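You operate a simulated robot arm through the tools that you are given. There is no shell and no other tool. Be economical: measure what you need, move in short steps, check, and stop when the job is done.

You are at the controls of a simulated two-armed robot. One attempt, no reset.

Task
Fetch the brown domed button and set it on the sill behind the linker. Then put the red domed button on the right end of the grey overlocker's table. Then open the sock drawer, take the grey empty cone and leave it in the inside of the sock drawer and shut the drawer again. Then fetch the olive rack cone and stand it on the left end of the front table. Then fetch the cream empty core and stand it on the tray of the bag sealer. Then fetch the blue yarn cone from the left end of the cream overlocker's table and stand it on the top of the wooden table. Then take the white tape roll and leave it on the crest card. The order counts. Set down upright: grey empty cone, olive rack cone, cream empty core, blue yarn cone.

The check looks at the end state, three seconds after you hand in, the way a careful person would. Anything else that was tipped, shoved, dropped, spilled or broken makes it a failure.

Robot
Two 7-joint arms with two-finger grippers on one trunk, on a base that drives. Base frame: it is fixed to the floor where the robot stands at the start and does not move with it; the origin is under the middle of the robot, x ahead of it, y to its left, z up. Lengths are in cm, angles in degrees, forces in N, time in s.
The left shoulder is at the start at [3.6, 21.6, 140.7], the right one opposite. With the tool pointing down near the work surface each hand reaches from about 10 to 72 cm from the robot's upright axis, wherever it stands, measured 20 degrees to its own side. Places, roughly: blue yarn cone [-100, -75, 100]; brown domed button (3x3x2 cm) [90, 0, 120]; cream empty core (7x7x12 cm) [80, -160, 80]; crest card [-525, -350, 75]; grey empty cone (7x7x12 cm) [10, -50, 80]; inside of the sock drawer [-400, 20, 10]; left end of the front table (27x23 cm) [-398, -228, 78]; olive rack cone [50, -75, 100]; red domed button (3x3x2 cm) [20, -40, 80]; right end of the grey overlocker's table (20x27 cm [-32, 82, 76]; sock drawer [-400, 20, 20]; top of the wooden table [-100, 300, 70]; tray of the bag sealer (24x20 cm) [100, -386, 88]; white tape roll (8x8x2 cm) [-160, -90, 80]; window sill [20, 180, 120]. Payload 3.43 kg a hand.
The tool frame of a hand sits at the grasp point between the pads (the TCP): z along the fingers, y along the line on which they close. The tips reach 2 cm beyond it. The gripper opens to 12.4 cm. The gripper's body begins 9.3 cm behind the TCP.
Orientation is told as [roll, pitch, yaw] about the base's x, y, z axes, in that order, counted from this pose: with the fingers straight down and closing along the base's y, the tool's x points along the base's -x, its y along +y and its z along -z.

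Tools
- The arms move only by the tool send_rows. It takes "left_moves", "right_moves" or both (then of equal length, played together; a hand with none holds still); each is a list of rows, each an object (a shift or turn left out is 0, a gripper value left out holds the last) with "linear": the shift along the base's x, y, z in units of 30 mm (1.0 is 30 mm), a list of three; "turn": the turn, a rotation vector about the base's x, y, z in units of 4 degrees (1.0 is 4 degrees), a list of three; "jaw": the opening in per cent of the stroke, from 0 (shut) to 100 (fully open). In form: [{"linear": [tx, ty, tz], "turn": [ax, ay, az], "jaw": jaw}, ...]. A call has 1 to 8 rows; each row shifts and turns the commanded pose from where the row before left it. A call with a number of a shift or a turn outside -1 to 1 is refused whole. Each row takes 0.2 s and may step no farther than 5 cm and 8.6 degrees from the row before; otherwise, or with a gripper value out of range, the whole call is refused. Where a pose cannot be reached the arm comes as near as it can. A force on the tool above 40 N (or 10 N above the force at the start of the call, whichever is more), or a blocked arm, ends the call early, and 0.2 s more pass. Each finger travels about 7.2 cm/s and halts on what it meets, pressing with about 37 N; the grip force reading is that of the motor and also rises with nothing between the fingers. The clock runs only during rows and for 0.2 s after the last one: add rows that do not move to give the fingers time. It gives the time, the measured TCP pose, the force on the tool (base axes), the opening and the grip force at its end, in the units of the frame above (readings bear some noise), with the torque about the TCP (base axes, N m) and any sound that the robot's microphone picked up.
- Cameras (640 x 400 px; columns grow to the right, rows downward): "scene" is now at [13.18, 2.2, 156.48]; the picture's right is [0.27, -0.96, 0.00], its down [-0.70, -0.19, -0.68] and it looks along [0.66, 0.18, -0.73] (base axes); focal length 214 px, centre (320, 200). "left" rides on the left gripper at [8.2, -1.4, -14] in its tool frame; the picture's right is [0.17, 0.99, 0.00], its down [-0.83, 0.14, -0.54] and it looks along [-0.53, 0.09, 0.84] (tool axes); focal length 243 px, centre (320, 200). "right" rides on the right gripper at [8.2, 1.4, -14] in its tool frame; the picture's right is [-0.17, 0.99, 0.00], its down [-0.83, -0.14, -0.54] and it looks along [-0.53, -0.09, 0.84] (tool axes); focal length 243 px, centre (320, 200). There is no depth. A picture from a camera that has moved, and an enlarged one, comes with that camera's place and axes in the base frame and with its lens.
- camera(camera): a new picture of that camera. No time passes.
- raise_lower(by): slides the trunk up (or, below 0, down) by that many cm; the arms and the scene camera ride with it, the base frame stays. It gives what a move gives, with no picture.
- base_move(legs): drives the robot by 1 to 6 legs, each [ahead, left, turn to the left] in cm, cm and degrees, along the robot's own axes; the way and the turn of a leg run together, so that a leg with both is an arc; at most 150 cm and 180 degrees a leg. The arms and the cameras ride along, it lands a little off, and it stops where it bumps. It gives what a move gives.
- aim_head(pan, tilt): turns the head with the scene camera to pan (to the left, within 80 degrees either way) and tilt (down, from -29 to 69), counted from straight ahead of the robot. It gives what a move gives.
- zoom(camera, box): a new picture of the part [left, top, right, bottom] of that camera's present view, enlarged. No time passes.
- close_job(): hands the job in; it is judged then, once.

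Work in short steps. Places have to be worked out from the pictures, the camera data and where the tool is seen: move nearer, look again, correct. Check each grasp and each placing, and mend what went wrong. You have 483 turns and 246 pictures in all, those below and enlarged ones among them. Open the grippers and draw the arms clear of the work before you hand the job in, unless the task says otherwise.

The tools are called after "Call:" by a JSON object that holds its "name" and its "arguments". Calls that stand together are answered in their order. send_rows: Moves the arms, as the interface text tells. Its arguments: {"type":"object","properties":{"left_moves":{"type":"array"},"right_moves":{"type":"array"}},"required":[]} The other tools are called the same way: raise_lower (by) slides the trunk up or down; base_move (legs) drives the base; aim_head (pan, tilt) turns the head that bears the scene camera; camera (camera) takes a picture; zoom (camera, box) takes an enlarged picture of a part of a camera's view; close_job () hands the job in.

At the start:

```text
t: 0.0
left_tool_pos: [45.69, 23.29, 144.73]
left_tool_rot: [0.0, 0.1, 0.0]
left_force: [-0.4, -0.8, 0.1]
left_ft_torque: [0.0, 0.03, -0.01]
left_opening: 12.42
left_grasp_force: 0.0
right_tool_pos: [48.4, -17.07, 140.74]
right_tool_rot: [0.0, 0.0, 0.0]
right_force: [-0.4, 0.1, 0.2]
right_ft_torque: [0.02, 0.02, 0.01]
right_opening: 12.42
right_grasp_force: 0.1
trunk travel left (down, up): [-55.1, 3.9]
robot x, y, heading: [-0.06, -0.24, -0.0]
head pan, tilt: [15.4, 46.8]
```

scene: 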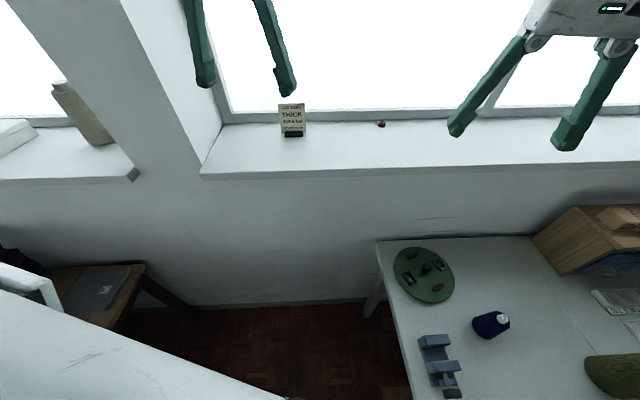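
right: 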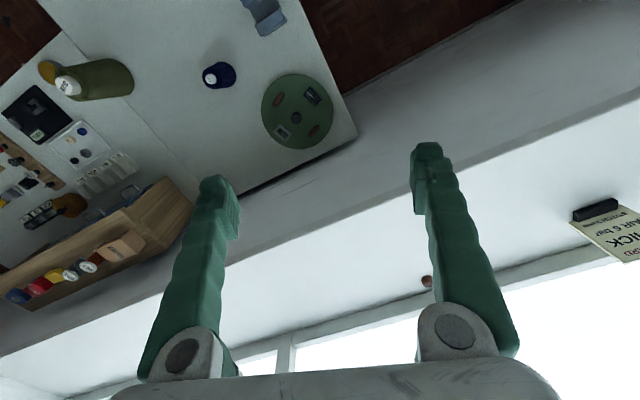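
left: 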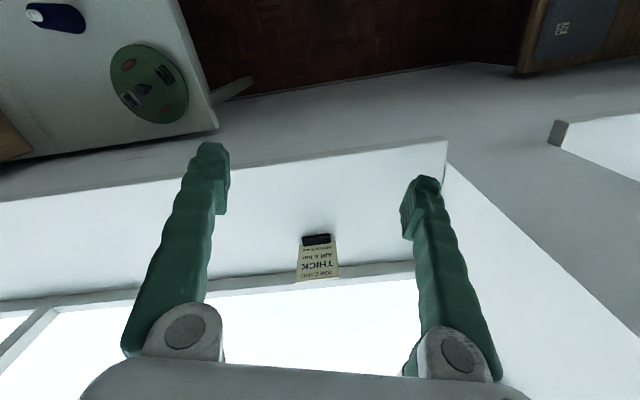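

The scene shows a sill ahead with a small brown button near [87,0,120]. I look around first to learn the room.

Call:
{"name": "aim_head", "arguments": {"pan": 75, "tilt": 25}}

Call:
{"name": "camera", "arguments": {"camera": "scene"}}

Call:
{"name": "aim_head", "arguments": {"pan": -20, "tilt": 30}}

Call:
{"name": "camera", "arguments": {"camera": "scene"}}

Call:
{"name": "aim_head", "arguments": {"pan": -78, "tilt": 30}}

Call:
{"name": "camera", "arguments": {"camera": "scene"}}

```text
t: 1.3
left_tool_pos: [45.67, 23.35, 144.8]
left_tool_rot: [0.1, 0.0, 0.0]
left_force: [0.2, 0.2, 0.2]
left_ft_torque: [0.0, -0.01, -0.02]
left_opening: 12.41
left_grasp_force: 0.2
right_tool_pos: [48.42, -16.96, 140.53]
right_tool_rot: [0.1, 0.0, 0.0]
right_force: [-0.6, 0.9, -0.4]
right_ft_torque: [-0.01, 0.03, 0.03]
right_opening: 12.39
right_grasp_force: 0.0
trunk travel left (down, up): [-55.1, 3.9]
robot x, y, heading: [-0.2, 0.21, 0.0]
head pan, tilt: [75.0, 25.0]
```

```text
242 pictures are left
camera scene: at [7.88, 8.98, 159.79], right [0.97, -0.26, 0.0], down [-0.11, -0.41, -0.91], along [0.24, 0.88, -0.42], focal length 214 px, centre (320, 200)
```

scene: 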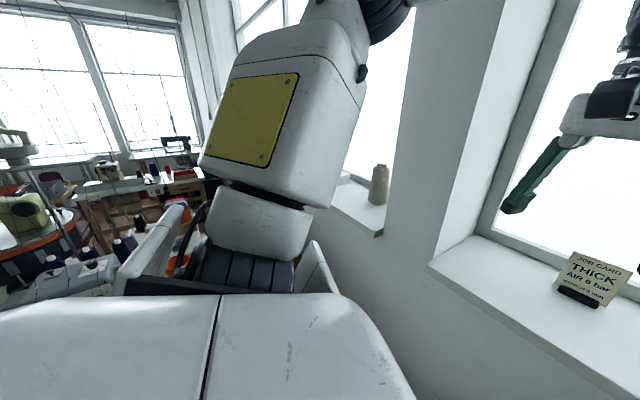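

```text
t: 3.0
left_tool_pos: [45.63, 23.29, 144.92]
left_tool_rot: [0.0, 0.0, 0.0]
left_force: [0.0, 0.3, 0.1]
left_ft_torque: [0.01, 0.0, -0.01]
left_opening: 12.44
left_grasp_force: 0.0
right_tool_pos: [48.45, -16.98, 140.68]
right_tool_rot: [0.0, 0.1, 0.0]
right_force: [0.3, 0.5, 0.8]
right_ft_torque: [0.03, 0.04, 0.01]
right_opening: 12.4
right_grasp_force: 0.1
trunk travel left (down, up): [-55.1, 3.9]
robot x, y, heading: [-0.17, -0.15, 0.1]
head pan, tilt: [-20.0, 30.0]
```

```text
241 pictures are left
camera scene: at [13.99, -3.01, 159.0], right [-0.34, -0.94, 0.0], down [-0.47, 0.17, -0.87], along [0.81, -0.3, -0.5], focal length 214 px, centre (320, 200)
```

scene: 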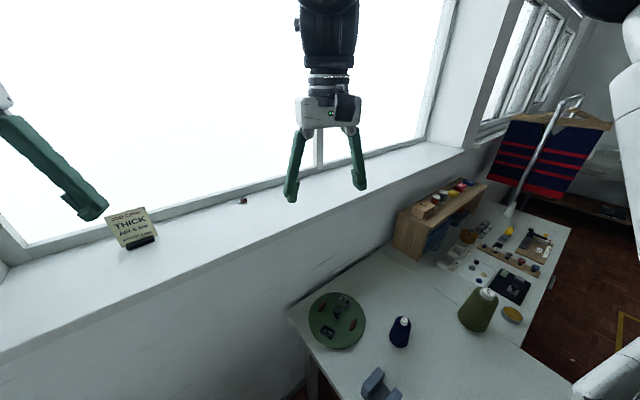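

```text
t: 4.3
left_tool_pos: [45.58, 23.33, 144.84]
left_tool_rot: [0.0, 0.0, 0.0]
left_force: [-0.6, 0.0, 0.6]
left_ft_torque: [-0.02, 0.0, 0.02]
left_opening: 12.42
left_grasp_force: 0.1
right_tool_pos: [48.34, -17.07, 140.69]
right_tool_rot: [-0.1, 0.0, 0.0]
right_force: [-0.3, 0.2, -1.1]
right_ft_torque: [-0.02, 0.0, -0.02]
right_opening: 12.4
right_grasp_force: 0.0
trunk travel left (down, up): [-55.1, 3.9]
robot x, y, heading: [0.43, -0.2, 0.0]
head pan, tilt: [-78.0, 30.0]
```

```text
240 pictures are left
camera scene: at [7.38, -8.76, 159.0], right [-0.98, -0.21, 0.0], down [-0.1, 0.49, -0.87], along [0.18, -0.85, -0.5], focal length 214 px, centre (320, 200)
```

scene: 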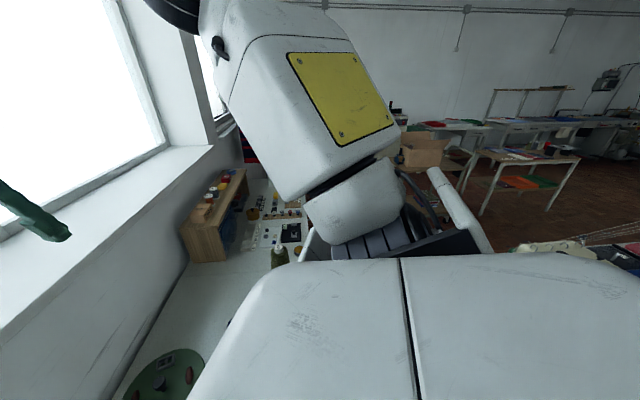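

I check the floor ahead and the button zone with the head tilted down.

Call:
{"name": "aim_head", "arguments": {"pan": 0, "tilt": 60}}

Call:
{"name": "camera", "arguments": {"camera": "scene"}}

Call:
{"name": "aim_head", "arguments": {"pan": -45, "tilt": 60}}

Call:
{"name": "camera", "arguments": {"camera": "scene"}}

```text
t: 5.8
left_tool_pos: [45.66, 23.27, 144.82]
left_tool_rot: [0.0, 0.0, -0.1]
left_force: [-0.3, 0.5, 0.6]
left_ft_torque: [0.01, 0.03, -0.03]
left_opening: 12.39
left_grasp_force: 0.0
right_tool_pos: [48.4, -16.98, 140.67]
right_tool_rot: [-0.1, 0.0, -0.1]
right_force: [0.5, -0.3, -0.1]
right_ft_torque: [0.0, 0.0, 0.04]
right_opening: 12.4
right_grasp_force: 0.1
trunk travel left (down, up): [-55.1, 3.9]
robot x, y, heading: [0.24, 0.16, 0.1]
head pan, tilt: [0.0, 60.0]
```

```text
239 pictures are left
camera scene: at [12.16, 0.07, 154.79], right [0.0, -1.0, 0.0], down [-0.87, 0.0, -0.5], along [0.5, 0.0, -0.87], focal length 214 px, centre (320, 200)
```

scene: 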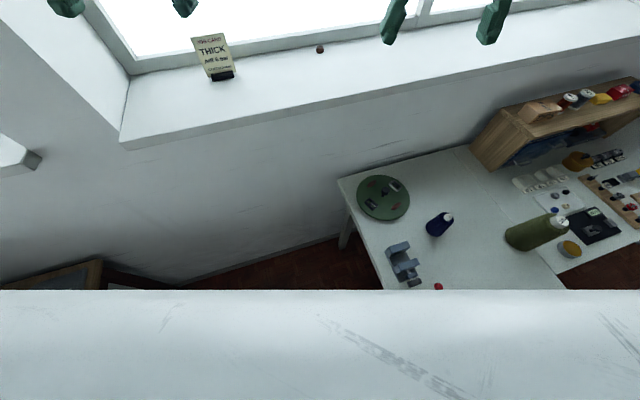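

```text
t: 6.9
left_tool_pos: [45.67, 23.22, 144.79]
left_tool_rot: [0.0, 0.0, 0.1]
left_force: [0.4, 0.0, -0.4]
left_ft_torque: [0.02, -0.02, -0.01]
left_opening: 12.39
left_grasp_force: 0.1
right_tool_pos: [48.33, -16.83, 140.67]
right_tool_rot: [-0.1, -0.1, -0.1]
right_force: [0.2, 0.2, 0.7]
right_ft_torque: [-0.02, 0.04, 0.03]
right_opening: 12.4
right_grasp_force: 0.1
trunk travel left (down, up): [-55.1, 3.9]
robot x, y, heading: [-0.21, 0.01, -0.1]
head pan, tilt: [-45.0, 60.0]
```

```text
238 pictures are left
camera scene: at [10.21, -4.63, 154.79], right [-0.71, -0.71, 0.0], down [-0.61, 0.61, -0.5], along [0.35, -0.35, -0.87], focal length 214 px, centre (320, 200)
```

scene: 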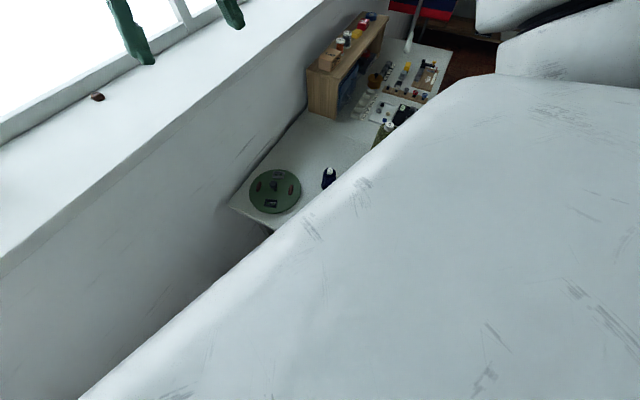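

The button is near [85,0,121]; the table starts right of y≈-8 at the back and the sill edge at x≈62. I'll shift left and a bit forward so the right arm reaches comfortably and the base keeps off the table.

Call:
{"name": "base_move", "arguments": {"legs": [[0, 22, 0], [18, 0, 0]]}}

Call:
{"name": "aim_head", "arguments": {"pan": -15, "tilt": 45}}

Call:
{"name": "camera", "arguments": {"camera": "scene"}}

Call:
{"name": "camera", "arguments": {"camera": "right"}}

```text
t: 11.0
left_tool_pos: [45.74, 45.73, 145.13]
left_tool_rot: [0.2, 0.4, 0.3]
left_force: [-25.1, -1.2, 5.5]
left_ft_torque: [0.3, -3.9, 0.32]
left_opening: 12.41
left_grasp_force: 0.0
right_tool_pos: [49.22, 5.63, 140.77]
right_tool_rot: [0.0, -0.2, 0.1]
right_force: [-0.3, -0.2, 0.0]
right_ft_torque: [-0.02, 0.02, 0.0]
right_opening: 12.41
right_grasp_force: 0.1
trunk travel left (down, up): [-55.1, 3.9]
robot x, y, heading: [1.37, 22.25, 0.0]
head pan, tilt: [-45.0, 60.0]
stopped in leg 2: the robot was blocked; the commanded pose is now the measured one
```

```text
t: 11.9
left_tool_pos: [45.75, 45.7, 145.06]
left_tool_rot: [0.3, 0.2, 0.4]
left_force: [-30.7, -0.4, 9.3]
left_ft_torque: [0.32, -4.84, 0.42]
left_opening: 12.41
left_grasp_force: 0.1
right_tool_pos: [49.09, 5.45, 140.98]
right_tool_rot: [0.0, -0.3, 0.0]
right_force: [-0.1, -0.1, -0.6]
right_ft_torque: [0.01, 0.0, 0.02]
right_opening: 12.38
right_grasp_force: 0.2
trunk travel left (down, up): [-55.1, 3.9]
robot x, y, heading: [1.76, 22.44, 0.0]
head pan, tilt: [-15.0, 45.0]
```

```text
237 pictures are left
camera scene: at [13.95, 20.33, 156.82], right [-0.26, -0.97, 0.0], down [-0.68, 0.18, -0.71], along [0.69, -0.18, -0.7], focal length 214 px, centre (320, 200)
```

scene: 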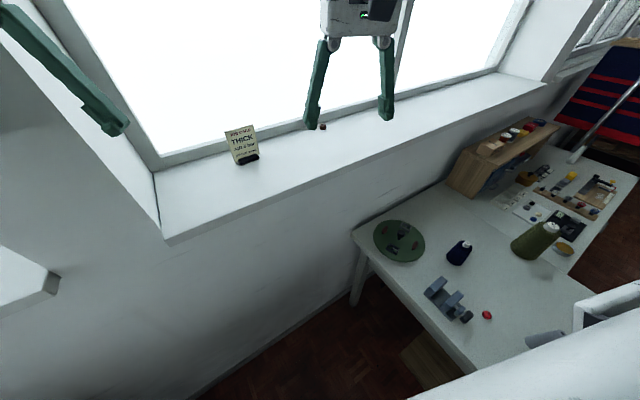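

```text
236 pictures are left
camera right: at [40.75, 6.8, 154.93], right [0.16, 0.99, 0.0], down [0.83, -0.14, 0.54], along [0.54, -0.09, -0.84], focal length 243 px, centre (320, 200)
```

right: 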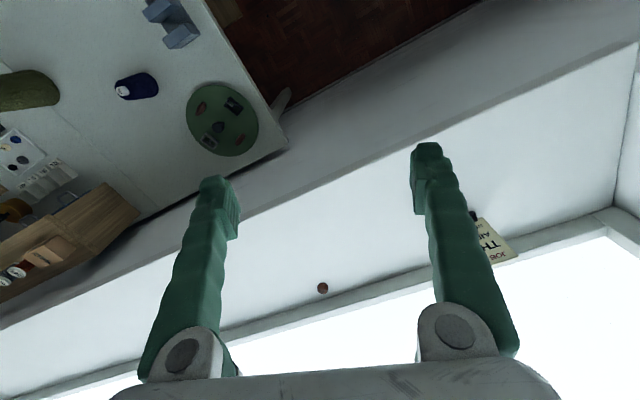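

The left hand pressed on the pillar at x≈48. I back off and draw the left arm in.

Call:
{"name": "base_move", "arguments": {"legs": [[-5, 0, 0]]}}

Call:
{"name": "send_rows", "arguments": {"left_moves": [{"linear": [-1, 0, 0]}, {"linear": [-1, 0, 0]}, {"linear": [-1, 0, 0]}, {"linear": [-1, 0, 0]}, {"linear": [-1, 0, 0]}, {"linear": [-1, 0, 0]}, {"linear": [-1, 0, 0]}, {"linear": [0, 0, 0]}]}}

```text
t: 12.9
left_tool_pos: [42.67, 45.73, 144.24]
left_tool_rot: [0.3, 1.3, 0.3]
left_force: [0.5, 0.2, 0.0]
left_ft_torque: [0.02, 0.17, 0.01]
left_opening: 12.39
left_grasp_force: 0.0
right_tool_pos: [45.88, 5.45, 140.05]
right_tool_rot: [0.0, 0.6, 0.0]
right_force: [2.2, 0.4, -0.3]
right_ft_torque: [0.01, 0.15, -0.02]
right_opening: 12.4
right_grasp_force: 0.0
trunk travel left (down, up): [-55.1, 3.9]
robot x, y, heading: [-3.25, 22.44, 0.1]
head pan, tilt: [-15.0, 45.0]
```

```text
t: 14.7
left_tool_pos: [29.3, 45.27, 142.33]
left_tool_rot: [0.0, 0.9, 0.0]
left_force: [-0.3, 0.3, -0.8]
left_ft_torque: [-0.01, 0.02, -0.01]
left_opening: 12.4
left_grasp_force: 0.1
left hand out of reach, approached as far as the arm can: row 1, 2, 3, 4, 5, 6, 7
right_tool_pos: [45.01, 5.55, 140.48]
right_tool_rot: [0.1, 0.0, 0.0]
right_force: [0.3, -0.6, -0.3]
right_ft_torque: [0.01, -0.01, -0.01]
right_opening: 12.37
right_grasp_force: 0.0
trunk travel left (down, up): [-55.1, 3.9]
robot x, y, heading: [-3.47, 22.2, 0.4]
head pan, tilt: [-15.0, 45.0]
```

The sill and table are turned about 17° relative to me. I go back right, turn left 17° to face the wall squarely, and edge ahead.

Call:
{"name": "base_move", "arguments": {"legs": [[0, -15, 0], [0, 0, 17], [12, 0, 0]]}}

Call:
{"name": "aim_head", "arguments": {"pan": -15, "tilt": 55}}

Call:
{"name": "camera", "arguments": {"camera": "scene"}}

Call:
{"name": "camera", "arguments": {"camera": "right"}}

```text
t: 19.5
left_tool_pos: [32.67, 42.29, 142.51]
left_tool_rot: [0.1, 0.8, 16.9]
left_force: [-0.5, -1.1, -0.4]
left_ft_torque: [0.02, -0.07, -0.04]
left_opening: 12.39
left_grasp_force: 0.1
right_tool_pos: [58.84, 8.64, 140.85]
right_tool_rot: [0.0, -0.1, 16.8]
right_force: [-0.3, 0.2, 0.3]
right_ft_torque: [0.01, -0.03, -0.01]
right_opening: 12.41
right_grasp_force: 0.0
trunk travel left (down, up): [-55.1, 3.9]
robot x, y, heading: [8.08, 10.52, 16.7]
head pan, tilt: [-15.0, 45.0]
```

```text
t: 20.2
left_tool_pos: [32.86, 42.4, 142.37]
left_tool_rot: [0.1, 0.8, 16.7]
left_force: [0.7, 0.7, -0.6]
left_ft_torque: [0.02, -0.01, 0.04]
left_opening: 12.42
left_grasp_force: 0.0
right_tool_pos: [59.09, 8.73, 140.71]
right_tool_rot: [-0.1, 0.1, 16.7]
right_force: [-0.1, -0.2, 0.4]
right_ft_torque: [0.0, -0.01, 0.01]
right_opening: 12.39
right_grasp_force: 0.0
trunk travel left (down, up): [-55.1, 3.9]
robot x, y, heading: [7.62, 10.81, 16.8]
head pan, tilt: [-15.0, 55.0]
```

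```text
235 pictures are left
camera scene: at [20.42, 12.86, 155.4], right [0.03, -1.0, 0.0], down [-0.82, -0.03, -0.57], along [0.57, 0.02, -0.82], focal length 214 px, centre (320, 200)
```

scene: 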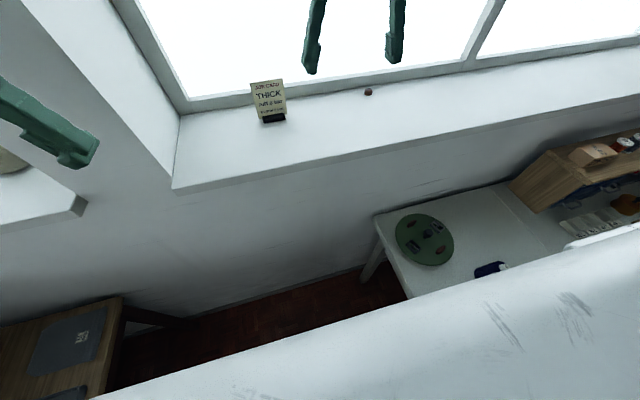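

```text
234 pictures are left
camera right: at [50.88, 7.65, 154.65], right [-0.13, 0.99, 0.0], down [0.84, 0.11, 0.54], along [0.53, 0.07, -0.84], focal length 243 px, centre (320, 200)
```

right: 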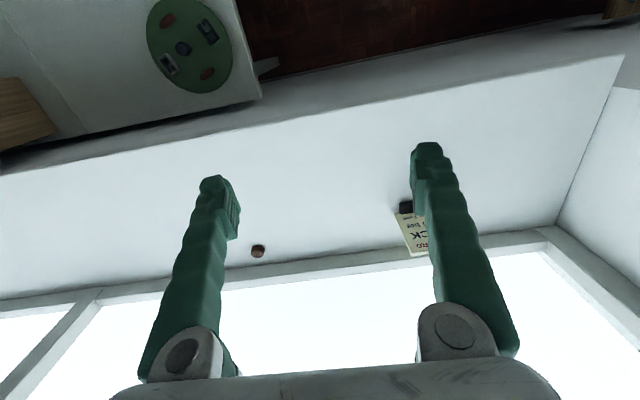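

Both cameras put the button at about [85,0.4,121]. I creep 8 cm ahead and then recheck the reach.

Call:
{"name": "base_move", "arguments": {"legs": [[8, 0, 0]]}}

Call:
{"name": "send_rows", "arguments": {"right_moves": [{"linear": [1, -0.6, 0], "jaw": 45}, {"linear": [1, -0.6, 0]}, {"linear": [1, -0.6, 0]}, {"linear": [1, -0.6, 0]}, {"linear": [0, 0, -1]}, {"linear": [0, 0, -1]}, {"linear": [0, 0, -0.5]}, {"linear": [0, 0, 0]}]}}

Call:
{"name": "camera", "arguments": {"camera": "right"}}

```text
t: 21.4
left_tool_pos: [39.79, 44.43, 142.62]
left_tool_rot: [0.2, 0.6, 16.8]
left_force: [-0.9, -0.9, -0.3]
left_ft_torque: [0.0, -0.13, -0.01]
left_opening: 12.39
left_grasp_force: 0.1
right_tool_pos: [66.21, 10.88, 140.86]
right_tool_rot: [0.0, -0.2, 16.8]
right_force: [-0.7, -0.4, 0.6]
right_ft_torque: [-0.02, -0.08, -0.01]
right_opening: 12.37
right_grasp_force: 0.0
trunk travel left (down, up): [-55.1, 3.9]
robot x, y, heading: [15.57, 13.49, 16.8]
head pan, tilt: [-15.0, 55.0]
```

```text
t: 23.2
left_tool_pos: [40.28, 44.52, 142.56]
left_tool_rot: [0.1, 0.8, 16.8]
left_force: [0.7, 0.0, 0.2]
left_ft_torque: [-0.01, -0.01, 0.01]
left_opening: 12.41
left_grasp_force: 0.1
right_tool_pos: [78.7, 3.78, 133.14]
right_tool_rot: [0.0, 0.0, 16.8]
right_force: [0.2, 0.6, 0.1]
right_ft_torque: [-0.03, 0.02, -0.01]
right_opening: 5.58
right_grasp_force: 0.1
trunk travel left (down, up): [-55.1, 3.9]
robot x, y, heading: [15.3, 13.54, 16.7]
head pan, tilt: [-15.0, 55.0]
```

```text
233 pictures are left
camera right: at [70.43, 2.64, 147.24], right [-0.13, 0.99, 0.0], down [0.84, 0.11, 0.54], along [0.54, 0.07, -0.84], focal length 243 px, centre (320, 200)
```

right: 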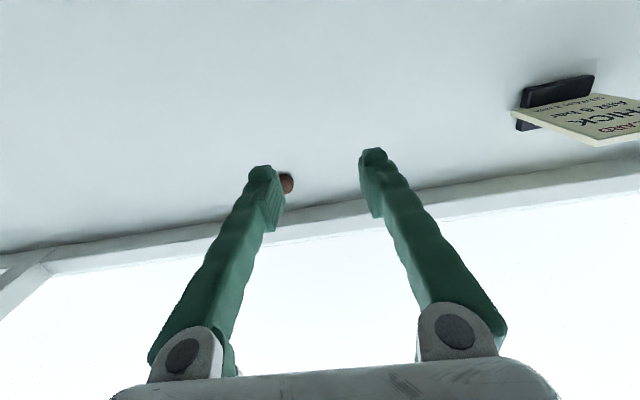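

Button estimate holds at [85.4,0.3]. I move above it and down to z≈126.

Call:
{"name": "send_rows", "arguments": {"right_moves": [{"linear": [0.75, -0.55, 0]}, {"linear": [0.75, -0.55, 0]}, {"linear": [0.75, 0, -0.3]}, {"linear": [0, 0, -1]}, {"linear": [0, 0, -1]}, {"linear": [0, 0, 0]}]}}

Call:
{"name": "camera", "arguments": {"camera": "right"}}

```text
t: 24.6
left_tool_pos: [40.3, 44.75, 142.4]
left_tool_rot: [0.2, 0.8, 16.8]
left_force: [-0.3, 0.1, -0.6]
left_ft_torque: [-0.03, -0.02, -0.03]
left_opening: 12.38
left_grasp_force: 0.1
right_tool_pos: [85.36, 0.47, 126.02]
right_tool_rot: [0.0, 0.0, 16.7]
right_force: [-0.4, 0.8, -0.7]
right_ft_torque: [0.01, -0.01, -0.01]
right_opening: 5.55
right_grasp_force: 0.0
trunk travel left (down, up): [-55.1, 3.9]
robot x, y, heading: [15.25, 13.28, 17.0]
head pan, tilt: [-15.0, 55.0]
```

```text
232 pictures are left
camera right: at [77.03, -0.52, 140.2], right [-0.13, 0.99, 0.0], down [0.84, 0.11, 0.54], along [0.54, 0.07, -0.84], focal length 243 px, centre (320, 200)
```

right: 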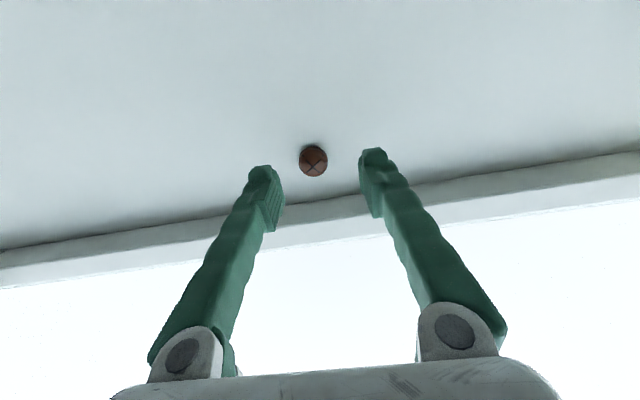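

The button is centred between the fingers. I go down to z≈122.5.

Call:
{"name": "send_rows", "arguments": {"right_moves": [{"linear": [0, -0.1, -0.4]}, {"linear": [0, 0, -0.4]}, {"linear": [0, 0, -0.3]}, {"linear": [0, 0, 0]}]}}

Call:
{"name": "camera", "arguments": {"camera": "right"}}

```text
t: 25.6
left_tool_pos: [40.33, 44.6, 142.43]
left_tool_rot: [0.1, 0.7, 16.9]
left_force: [0.7, -0.9, 0.5]
left_ft_torque: [-0.02, 0.01, 0.0]
left_opening: 12.38
left_grasp_force: 0.1
right_tool_pos: [85.33, 0.04, 122.88]
right_tool_rot: [0.1, -0.1, 16.8]
right_force: [0.0, -0.1, -0.8]
right_ft_torque: [0.01, 0.01, 0.02]
right_opening: 5.58
right_grasp_force: 0.1
trunk travel left (down, up): [-55.1, 3.9]
robot x, y, heading: [15.06, 13.02, 16.9]
head pan, tilt: [-15.0, 55.0]
```

```text
231 pictures are left
camera right: at [77.05, -0.99, 136.91], right [-0.13, 0.99, 0.0], down [0.84, 0.11, 0.54], along [0.53, 0.07, -0.84], focal length 243 px, centre (320, 200)
```

right: 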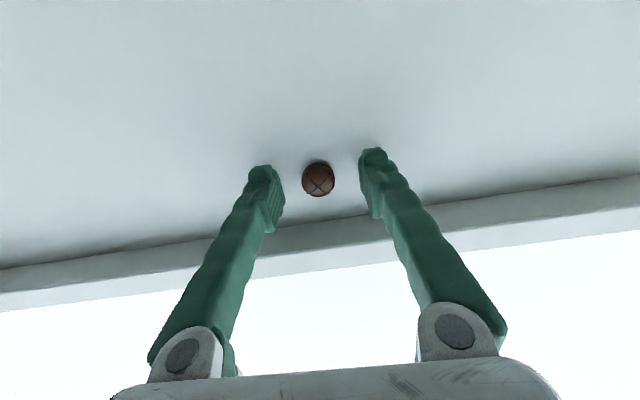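

Tips still appear slightly above; I lower ~0.8 more and close.

Call:
{"name": "send_rows", "arguments": {"right_moves": [{"linear": [0, 0, -0.15]}, {"linear": [0, 0, -0.12]}, {"linear": [0, 0, 0], "jaw": 0}, {"linear": [0, 0, 0]}, {"linear": [0, 0, 0]}]}}

Call:
{"name": "camera", "arguments": {"camera": "right"}}

```text
t: 26.8
left_tool_pos: [40.32, 44.39, 142.46]
left_tool_rot: [0.1, 0.9, 16.9]
left_force: [-0.6, -0.9, 1.3]
left_ft_torque: [0.01, -0.06, -0.01]
left_opening: 12.42
left_grasp_force: 0.0
right_tool_pos: [85.48, 0.02, 122.15]
right_tool_rot: [-0.1, 0.0, 16.9]
right_force: [0.2, 0.0, -0.1]
right_ft_torque: [0.03, -0.02, -0.01]
right_opening: 1.95
right_grasp_force: 37.1
trunk travel left (down, up): [-55.1, 3.9]
robot x, y, heading: [15.81, 13.14, 16.9]
head pan, tilt: [-15.0, 55.0]
```

```text
230 pictures are left
camera right: at [77.1, -1.01, 136.19], right [-0.13, 0.99, 0.0], down [0.84, 0.11, 0.54], along [0.53, 0.07, -0.84], focal length 243 px, centre (320, 200)
```

right: 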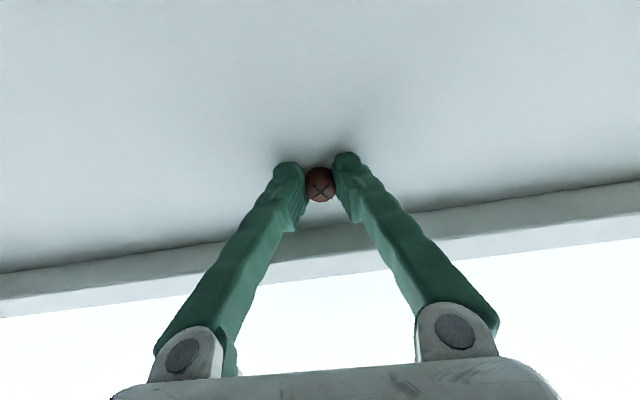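

Gripped (opening 1.95 cm). I lift and draw the arm back.

Call:
{"name": "send_rows", "arguments": {"right_moves": [{"linear": [0, 0, 1]}, {"linear": [0, 0, 1]}, {"linear": [0, 0, 1]}, {"linear": [0, 0, 1]}, {"linear": [-1, 0, 1]}, {"linear": [-1, 0, 1]}, {"linear": [-1, 0, 0]}, {"linear": [-1, 0, 0]}]}}

Call:
{"name": "send_rows", "arguments": {"right_moves": [{"linear": [-1, -0.3, 0]}, {"linear": [-1, -0.3, 0]}, {"linear": [-1, -0.3, 0]}, {"linear": [-1, -0.3, 0]}, {"linear": [-1, -0.3, 0]}, {"linear": [-1, -0.3, 0]}, {"linear": [-1, -0.3, 0]}]}}

Call:
{"name": "aim_head", "arguments": {"pan": 45, "tilt": 20}}

Call:
{"name": "camera", "arguments": {"camera": "scene"}}

Call:
{"name": "camera", "arguments": {"camera": "right"}}

```text
t: 28.6
left_tool_pos: [40.22, 44.4, 142.34]
left_tool_rot: [0.2, 0.7, 16.8]
left_force: [-0.6, 0.8, -0.4]
left_ft_torque: [-0.03, 0.0, 0.03]
left_opening: 12.41
left_grasp_force: 0.0
right_tool_pos: [73.32, 0.23, 140.19]
right_tool_rot: [0.0, 0.0, 16.9]
right_force: [-0.3, -0.5, 0.3]
right_ft_torque: [0.03, -0.05, -0.01]
right_opening: 1.88
right_grasp_force: 37.1
trunk travel left (down, up): [-55.1, 3.9]
robot x, y, heading: [15.35, 13.11, 16.8]
head pan, tilt: [-15.0, 55.0]
```

```text
t: 30.2
left_tool_pos: [40.26, 44.5, 142.37]
left_tool_rot: [0.0, 0.8, 16.8]
left_force: [0.4, -0.4, 0.3]
left_ft_torque: [0.0, -0.03, 0.0]
left_opening: 12.41
left_grasp_force: 0.1
right_tool_pos: [53.4, -4.56, 138.46]
right_tool_rot: [0.1, 0.1, 17.1]
right_force: [-0.3, 0.1, 0.4]
right_ft_torque: [0.06, 0.0, -0.01]
right_opening: 1.87
right_grasp_force: 36.6
right hand out of reach, approached as far as the arm can: row 5, 6, 7
trunk travel left (down, up): [-55.1, 3.9]
robot x, y, heading: [15.47, 13.15, 16.8]
head pan, tilt: [-15.0, 55.0]
```

```text
t: 31.5
left_tool_pos: [40.38, 44.56, 142.41]
left_tool_rot: [0.1, 0.8, 16.9]
left_force: [-0.8, 0.6, 0.8]
left_ft_torque: [0.02, 0.02, 0.01]
left_opening: 12.39
left_grasp_force: 0.0
right_tool_pos: [53.61, -4.56, 138.51]
right_tool_rot: [0.2, 0.2, 17.0]
right_force: [-0.1, 0.0, 0.1]
right_ft_torque: [0.04, 0.04, 0.01]
right_opening: 1.92
right_grasp_force: 37.2
trunk travel left (down, up): [-55.1, 3.9]
robot x, y, heading: [15.28, 12.91, 17.0]
head pan, tilt: [45.0, 20.0]
```

```text
229 pictures are left
camera scene: at [25.1, 23.09, 160.6], right [0.88, -0.47, 0.0], down [-0.16, -0.3, -0.94], along [0.44, 0.83, -0.34], focal length 214 px, centre (320, 200)
```

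scene: 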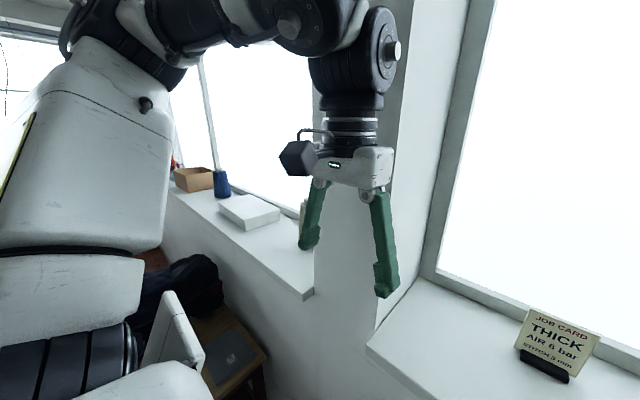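

```text
228 pictures are left
camera right: at [45.31, -5.67, 152.54], right [-0.13, 0.99, 0.0], down [0.84, 0.11, 0.54], along [0.53, 0.07, -0.84], focal length 243 px, centre (320, 200)
```

right: 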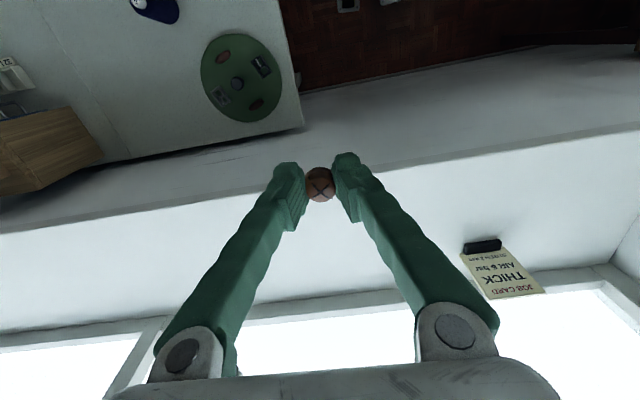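

I back off 20 cm and turn left 50° to see the linker and its sill.

Call:
{"name": "base_move", "arguments": {"legs": [[-22, 0, 0], [0, 0, 50]]}}

Call:
{"name": "aim_head", "arguments": {"pan": 10, "tilt": 25}}

Call:
{"name": "camera", "arguments": {"camera": "scene"}}

Call:
{"name": "aim_head", "arguments": {"pan": 75, "tilt": 25}}

Call:
{"name": "camera", "arguments": {"camera": "scene"}}

```text
t: 36.5
left_tool_pos: [-13.47, 46.11, 142.46]
left_tool_rot: [0.1, 0.8, 66.8]
left_force: [-0.1, 0.0, 0.1]
left_ft_torque: [0.01, 0.03, 0.04]
left_opening: 12.39
left_grasp_force: 0.0
right_tool_pos: [32.75, 24.67, 138.41]
right_tool_rot: [0.0, 0.1, 67.1]
right_force: [0.7, 0.0, 0.4]
right_ft_torque: [0.01, 0.02, 0.04]
right_opening: 1.89
right_grasp_force: 36.9
trunk travel left (down, up): [-55.1, 3.9]
robot x, y, heading: [-5.43, 6.78, 66.9]
head pan, tilt: [45.0, 20.0]
```

```text
t: 37.5
left_tool_pos: [-13.43, 46.15, 142.33]
left_tool_rot: [0.1, 0.9, 66.9]
left_force: [0.2, 0.5, -0.2]
left_ft_torque: [0.03, 0.0, 0.0]
left_opening: 12.4
left_grasp_force: 0.0
right_tool_pos: [32.69, 24.73, 138.37]
right_tool_rot: [0.1, 0.2, 67.1]
right_force: [0.5, -0.3, -0.2]
right_ft_torque: [0.02, -0.01, 0.01]
right_opening: 1.92
right_grasp_force: 36.6
trunk travel left (down, up): [-55.1, 3.9]
robot x, y, heading: [-5.26, 7.03, 66.6]
head pan, tilt: [10.0, 25.0]
```

```text
227 pictures are left
camera scene: at [-1.17, 21.02, 159.8], right [0.97, -0.23, 0.0], down [-0.1, -0.41, -0.91], along [0.21, 0.88, -0.42], focal length 214 px, centre (320, 200)
```

scene: 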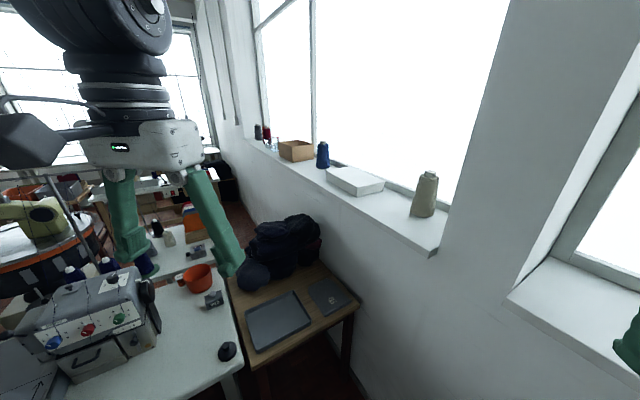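

```text
t: 38.9
left_tool_pos: [-13.38, 46.17, 142.4]
left_tool_rot: [0.2, 0.8, 66.7]
left_force: [-0.6, -0.2, -0.1]
left_ft_torque: [0.03, 0.0, 0.02]
left_opening: 12.4
left_grasp_force: 0.0
right_tool_pos: [32.68, 24.67, 138.48]
right_tool_rot: [0.2, 0.2, 67.0]
right_force: [-0.5, -0.4, 0.6]
right_ft_torque: [-0.04, -0.01, -0.01]
right_opening: 1.88
right_grasp_force: 37.0
trunk travel left (down, up): [-55.1, 3.9]
robot x, y, heading: [-5.38, 6.8, 66.7]
head pan, tilt: [75.0, 25.0]
```

```text
226 pictures are left
camera scene: at [-10.5, 17.75, 159.79], right [0.62, 0.79, 0.0], down [0.33, -0.26, -0.91], along [-0.71, 0.56, -0.42], focal length 214 px, centre (320, 200)
```

scene: 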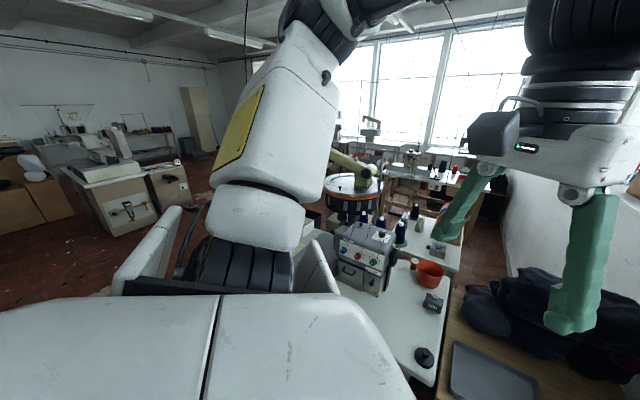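

The sill beyond (with box, blue cone, white box, cone) is the sill near [20,180,120]; a free gap lies between the nearest cone (~[54,84]) and the white box (y≥100). I drive ahead toward it.

Call:
{"name": "base_move", "arguments": {"legs": [[26, 0, 0], [0, 0, 6]]}}

Call:
{"name": "aim_head", "arguments": {"pan": -15, "tilt": 40}}

Call:
{"name": "camera", "arguments": {"camera": "scene"}}

Call:
{"name": "camera", "arguments": {"camera": "right"}}

```text
t: 41.7
left_tool_pos: [-7.29, 68.82, 142.48]
left_tool_rot: [0.2, 0.8, 72.9]
left_force: [0.5, 0.3, -0.5]
left_ft_torque: [0.01, -0.03, 0.05]
left_opening: 12.41
left_grasp_force: 0.0
right_tool_pos: [40.85, 52.36, 138.52]
right_tool_rot: [0.1, 0.0, 73.2]
right_force: [-0.5, 0.3, -0.2]
right_ft_torque: [0.0, -0.01, 0.02]
right_opening: 1.89
right_grasp_force: 37.2
trunk travel left (down, up): [-55.1, 3.9]
robot x, y, heading: [4.82, 31.07, 72.7]
head pan, tilt: [75.0, 25.0]
```

```text
t: 43.3
left_tool_pos: [-7.35, 68.86, 142.43]
left_tool_rot: [0.1, 0.8, 73.0]
left_force: [0.7, -0.2, -0.4]
left_ft_torque: [0.03, 0.03, 0.02]
left_opening: 12.41
left_grasp_force: 0.1
right_tool_pos: [40.82, 52.45, 138.41]
right_tool_rot: [0.0, 0.3, 73.3]
right_force: [0.4, -0.6, 0.3]
right_ft_torque: [0.01, -0.04, -0.02]
right_opening: 1.9
right_grasp_force: 37.0
trunk travel left (down, up): [-55.1, 3.9]
robot x, y, heading: [4.68, 30.82, 72.8]
head pan, tilt: [-15.0, 40.0]
```

```text
225 pictures are left
camera scene: at [10.91, 43.27, 157.46], right [0.85, -0.53, 0.0], down [-0.34, -0.54, -0.77], along [0.41, 0.65, -0.64], focal length 214 px, centre (320, 200)
```

scene: 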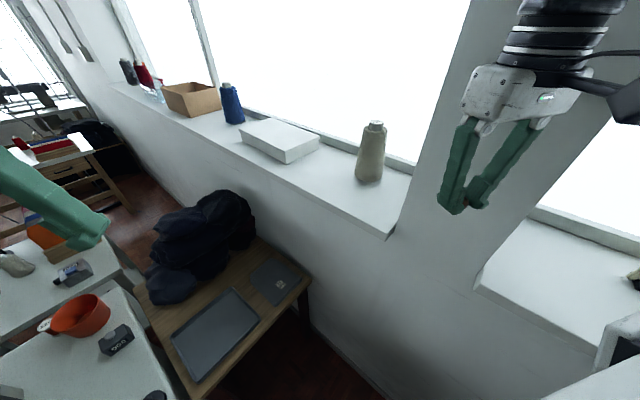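

```text
224 pictures are left
camera right: at [37.09, 45.05, 152.54], right [-0.9, 0.44, 0.0], down [0.38, 0.76, 0.54], along [0.24, 0.48, -0.84], focal length 243 px, centre (320, 200)
```

right: 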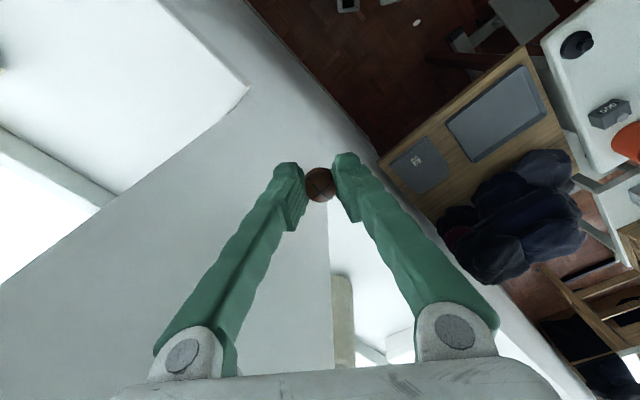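

A free spot on the sill is about [40,91,120], with the cone at ~[53,82] and the box corner at ~[36,104]. I first move away from the pillar, then along y.

Call:
{"name": "send_rows", "arguments": {"right_moves": [{"linear": [-1, 0, 0.3]}, {"linear": [-1, 0.3, 0.3]}, {"linear": [-1, 1, 0.3]}, {"linear": [0, 1, 0]}, {"linear": [0, 1, 0]}, {"linear": [0, 1, 0]}, {"linear": [0, 1, 0]}, {"linear": [0, 1, 0]}]}}

Call:
{"name": "send_rows", "arguments": {"right_moves": [{"linear": [0, 1, 0]}, {"linear": [0, 1, 0]}, {"linear": [0, 1, 0]}, {"linear": [0, 1, 0]}, {"linear": [0, 1, 0]}, {"linear": [0, 0, 0]}]}}

Call:
{"name": "camera", "arguments": {"camera": "right"}}

Call:
{"name": "camera", "arguments": {"camera": "scene"}}

```text
t: 45.3
left_tool_pos: [-5.06, 65.98, 143.27]
left_tool_rot: [1.0, 0.1, 72.1]
left_force: [-0.4, 0.0, -0.5]
left_ft_torque: [0.0, 0.06, -0.04]
left_opening: 12.39
left_grasp_force: 0.0
right_tool_pos: [38.68, 68.17, 144.29]
right_tool_rot: [2.2, -1.9, 71.3]
right_force: [-1.1, 0.0, 0.2]
right_ft_torque: [0.01, 0.02, 0.01]
right_opening: 1.91
right_grasp_force: 37.2
right hand out of reach, approached as far as the arm can: row 1, 2, 3
trunk travel left (down, up): [-55.1, 3.9]
robot x, y, heading: [4.7, 30.31, 72.3]
head pan, tilt: [-15.0, 40.0]
stopped in row 8 (right hand): the arm was blocked; the commanded pose is now the measured one
```

```text
t: 46.7
left_tool_pos: [-8.15, 70.42, 141.69]
left_tool_rot: [-0.6, 1.6, 72.7]
left_force: [-1.3, 2.5, -1.0]
left_ft_torque: [-0.3, -0.14, -0.01]
left_opening: 12.39
left_grasp_force: 0.0
right_tool_pos: [36.98, 85.0, 142.91]
right_tool_rot: [1.7, -0.2, 70.7]
right_force: [-0.9, 2.0, -1.5]
right_ft_torque: [-0.23, -0.15, 0.0]
right_opening: 1.88
right_grasp_force: 37.3
right hand out of reach, approached as far as the arm can: row 5
trunk travel left (down, up): [-55.1, 3.9]
robot x, y, heading: [4.86, 30.47, 72.7]
head pan, tilt: [-15.0, 40.0]
```

```text
223 pictures are left
camera right: at [33.3, 77.53, 157.04], right [-0.88, 0.48, 0.03], down [0.42, 0.73, 0.54], along [0.24, 0.48, -0.84], focal length 243 px, centre (320, 200)
```

right: 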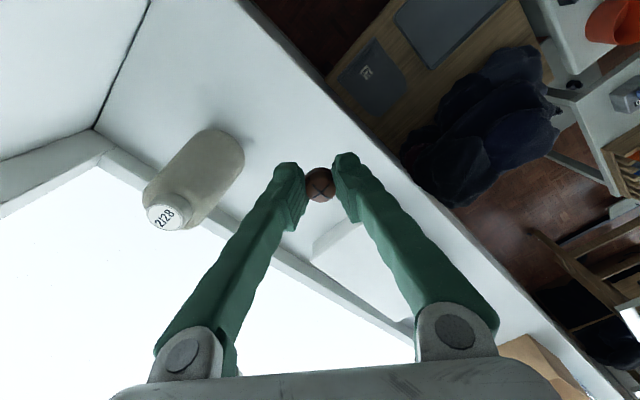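

```text
222 pictures are left
camera scene: at [10.05, 44.87, 157.27], right [0.85, -0.53, 0.01], down [-0.34, -0.55, -0.76], along [0.41, 0.64, -0.65], focal length 214 px, centre (320, 200)
```

scene: 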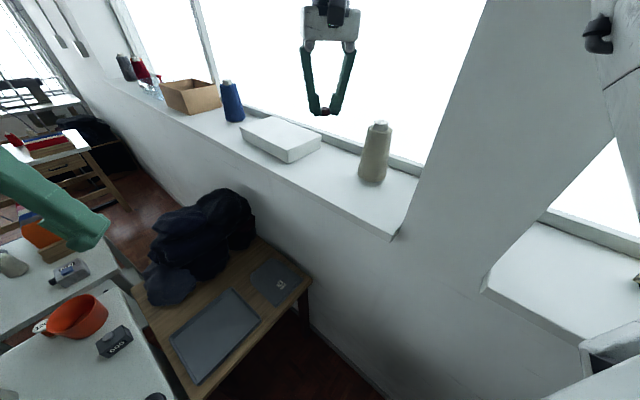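

Near the reach limit; I bring the base 6 cm ahead and 2 cm left.

Call:
{"name": "base_move", "arguments": {"legs": [[7, 2, 0]]}}

Call:
{"name": "camera", "arguments": {"camera": "right"}}

```text
t: 47.8
left_tool_pos: [-6.79, 75.04, 142.72]
left_tool_rot: [0.3, 0.2, 72.5]
left_force: [0.0, -0.7, 0.0]
left_ft_torque: [0.1, -0.04, 0.02]
left_opening: 12.39
left_grasp_force: 0.0
right_tool_pos: [38.18, 89.51, 143.76]
right_tool_rot: [2.1, -0.9, 70.5]
right_force: [0.1, 0.3, -0.1]
right_ft_torque: [0.11, 0.0, 0.04]
right_opening: 1.9
right_grasp_force: 36.7
trunk travel left (down, up): [-55.1, 3.9]
robot x, y, heading: [5.29, 37.72, 72.5]
head pan, tilt: [-15.0, 40.0]
```

```text
221 pictures are left
camera right: at [34.59, 81.91, 157.74], right [-0.87, 0.48, 0.04], down [0.42, 0.72, 0.55], along [0.24, 0.49, -0.84], focal length 243 px, centre (320, 200)
```

right: 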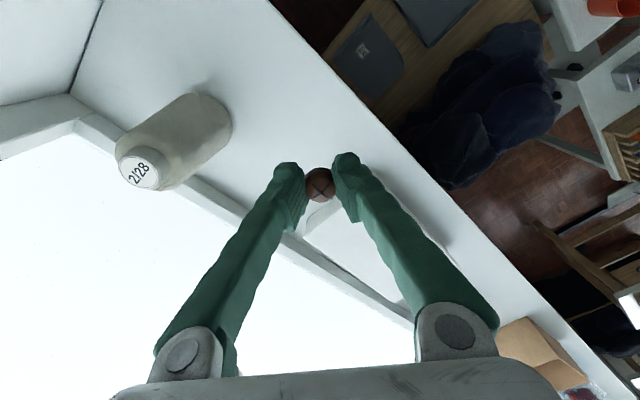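

Below the hand, pixel (305,117) is clear sill. I shift 2 cm in x and lower toward the sill.

Call:
{"name": "send_rows", "arguments": {"right_moves": [{"linear": [0.6, 0.3, -1]}, {"linear": [0, 0, -1]}, {"linear": [0, 0, -1]}, {"linear": [0, 0, -1]}, {"linear": [0, 0, -1]}, {"linear": [0, 0, -1]}, {"linear": [0, 0, 0]}]}}

Call:
{"name": "camera", "arguments": {"camera": "right"}}

```text
t: 49.6
left_tool_pos: [-13.92, 77.4, 141.06]
left_tool_rot: [-2.4, 0.7, 73.7]
left_force: [-0.6, -0.1, -0.1]
left_ft_torque: [0.0, -0.09, 0.0]
left_opening: 12.41
left_grasp_force: 0.0
right_tool_pos: [30.85, 94.14, 126.79]
right_tool_rot: [-2.1, -2.1, 74.6]
right_force: [0.3, 0.5, 0.1]
right_ft_torque: [-0.05, 0.06, 0.04]
right_opening: 1.91
right_grasp_force: 37.3
trunk travel left (down, up): [-55.1, 3.9]
robot x, y, heading: [4.98, 38.03, 73.7]
head pan, tilt: [-15.0, 40.0]
stopped in row 7 (right hand): the arm was blocked; the commanded pose is now the measured one
```

```text
220 pictures are left
camera right: at [26.66, 86.15, 140.54], right [-0.91, 0.42, -0.03], down [0.33, 0.75, 0.57], along [0.26, 0.51, -0.82], focal length 243 px, centre (320, 200)
```

right: 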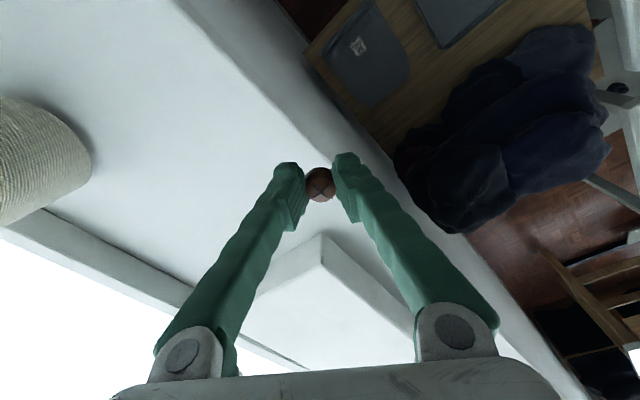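

The arm presses on something (likely the elbow against the pillar). I lift a bit and look at the elbow.

Call:
{"name": "send_rows", "arguments": {"right_moves": [{"linear": [0, 0, 0.7]}, {"linear": [0, 0, 0.7]}]}}

Call:
{"name": "aim_head", "arguments": {"pan": -50, "tilt": 25}}

Call:
{"name": "camera", "arguments": {"camera": "scene"}}

```text
t: 50.4
left_tool_pos: [-12.64, 77.09, 141.58]
left_tool_rot: [-1.6, 0.8, 73.9]
left_force: [-0.9, -0.1, 0.2]
left_ft_torque: [0.02, -0.06, -0.04]
left_opening: 12.38
left_grasp_force: 0.1
right_tool_pos: [30.93, 93.63, 128.74]
right_tool_rot: [-1.5, 0.3, 75.3]
right_force: [0.1, 0.2, 0.5]
right_ft_torque: [0.0, -0.03, 0.02]
right_opening: 1.89
right_grasp_force: 37.0
trunk travel left (down, up): [-55.1, 3.9]
robot x, y, heading: [4.61, 37.31, 74.0]
head pan, tilt: [-15.0, 40.0]
stopped in row 2 (right hand): the arm was blocked; the commanded pose is now the measured one
```

```text
t: 51.4
left_tool_pos: [-12.34, 77.35, 141.45]
left_tool_rot: [-2.0, 1.0, 73.7]
left_force: [-0.1, -0.2, 0.0]
left_ft_torque: [0.0, 0.06, -0.01]
left_opening: 12.41
left_grasp_force: 0.0
right_tool_pos: [31.39, 93.54, 128.66]
right_tool_rot: [-2.0, 0.2, 75.2]
right_force: [-0.1, 0.3, -0.5]
right_ft_torque: [-0.02, 0.02, 0.0]
right_opening: 1.9
right_grasp_force: 37.1
trunk travel left (down, up): [-55.1, 3.9]
robot x, y, heading: [4.93, 37.91, 73.4]
head pan, tilt: [-50.0, 25.0]
```

```text
219 pictures are left
camera scene: at [9.68, 48.67, 159.89], right [0.4, -0.91, 0.02], down [-0.36, -0.18, -0.92], along [0.84, 0.36, -0.4], focal length 214 px, centre (320, 200)
```

scene: 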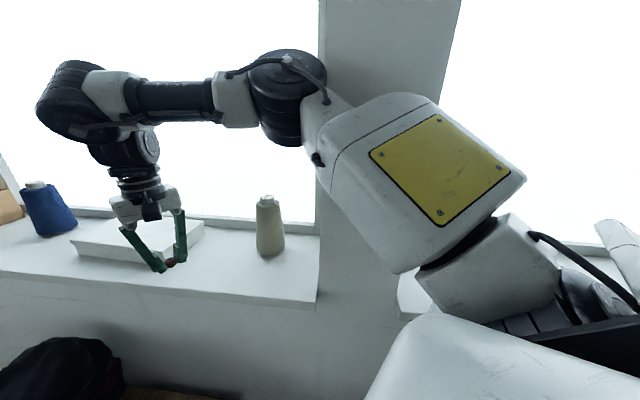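

The elbow touches the pillar. I'll turn the tool in yaw (closing along y) and then tilt the fingers toward the wall so wrist and elbow stay farther out.

Call:
{"name": "send_rows", "arguments": {"right_moves": [{"linear": [-1, 0, 0.3], "turn": [0, 0, -1]}, {"linear": [-1, 0, 0.3], "turn": [0, 0, -1]}, {"linear": [0, 0, 0.3], "turn": [0, 0, -1]}, {"linear": [0, 0, 0.3], "turn": [0, 0, -1]}, {"turn": [0, 0, -1]}, {"turn": [0, 0, -1]}, {"turn": [0, 0, -1]}, {"turn": [0, 0, -1]}]}}

Call:
{"name": "send_rows", "arguments": {"right_moves": [{"turn": [0, 0, -1]}, {"turn": [0, 0, -1]}, {"turn": [0, 0, -1]}, {"turn": [0, 0, -1]}, {"turn": [0, 0, -1]}, {"turn": [0, 0, -1]}, {"turn": [0, 0, -1]}, {"turn": [0, 0, -1]}]}}

Call:
{"name": "send_rows", "arguments": {"right_moves": [{"turn": [0, -1, 0]}, {"turn": [0, -1, 0]}, {"turn": [0, -1, 0]}, {"turn": [0, -1, 0]}, {"turn": [0, -1, 0]}, {"turn": [0, -1, 0]}, {"turn": [0, 0, 0]}]}}

Call:
{"name": "camera", "arguments": {"camera": "scene"}}

```text
t: 53.4
left_tool_pos: [-7.79, 75.79, 142.23]
left_tool_rot: [-0.1, 0.8, 73.4]
left_force: [-0.9, 0.3, 0.6]
left_ft_torque: [0.01, -0.03, -0.02]
left_opening: 12.4
left_grasp_force: 0.0
right_tool_pos: [31.37, 95.31, 135.9]
right_tool_rot: [4.8, 0.7, 38.8]
right_force: [-0.5, -0.4, 0.2]
right_ft_torque: [-0.01, -0.03, 0.01]
right_opening: 1.87
right_grasp_force: 37.2
right hand out of reach, approached as far as the arm can: row 7, 8
trunk travel left (down, up): [-55.1, 3.9]
robot x, y, heading: [4.87, 37.88, 73.6]
head pan, tilt: [-50.0, 25.0]
stopped in row 8 (right hand): the arm was blocked; the commanded pose is now the measured one
```

```text
t: 55.4
left_tool_pos: [-7.44, 75.66, 142.53]
left_tool_rot: [0.1, 0.8, 73.2]
left_force: [-0.6, -0.6, 0.0]
left_ft_torque: [-0.02, 0.01, 0.03]
left_opening: 12.39
left_grasp_force: 0.2
right_tool_pos: [37.23, 96.82, 138.12]
right_tool_rot: [7.1, 3.3, 26.1]
right_force: [0.1, -0.1, 0.0]
right_ft_torque: [-0.03, 0.03, 0.01]
right_opening: 1.9
right_grasp_force: 37.1
right hand out of reach, approached as far as the arm can: row 1, 2, 3, 4, 5, 6, 7, 8
trunk travel left (down, up): [-55.1, 3.9]
robot x, y, heading: [4.96, 37.87, 73.6]
head pan, tilt: [-50.0, 25.0]
stopped in row 8 (right hand): the arm was blocked; the commanded pose is now the measured one
```

```text
t: 57.2
left_tool_pos: [-7.48, 75.58, 142.55]
left_tool_rot: [0.2, 0.8, 73.3]
left_force: [0.2, -0.7, -0.6]
left_ft_torque: [0.0, 0.02, -0.03]
left_opening: 12.38
left_grasp_force: 0.1
right_tool_pos: [45.2, 96.6, 137.73]
right_tool_rot: [-2.5, -16.8, 25.5]
right_force: [-0.2, 0.7, 0.5]
right_ft_torque: [0.01, -0.04, 0.0]
right_opening: 1.88
right_grasp_force: 37.3
right hand out of reach, approached as far as the arm can: row 4, 5, 6
trunk travel left (down, up): [-55.1, 3.9]
robot x, y, heading: [4.66, 37.71, 73.3]
head pan, tilt: [-50.0, 25.0]
stopped in row 7 (right hand): the arm was blocked; the commanded pose is now the measured one
```

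```text
218 pictures are left
camera scene: at [15.06, 46.57, 159.79], right [0.4, -0.92, 0.0], down [-0.39, -0.17, -0.91], along [0.83, 0.36, -0.42], focal length 214 px, centre (320, 200)
```

scene: 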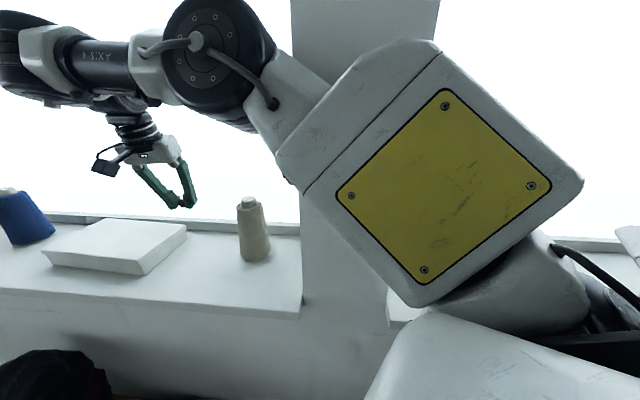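

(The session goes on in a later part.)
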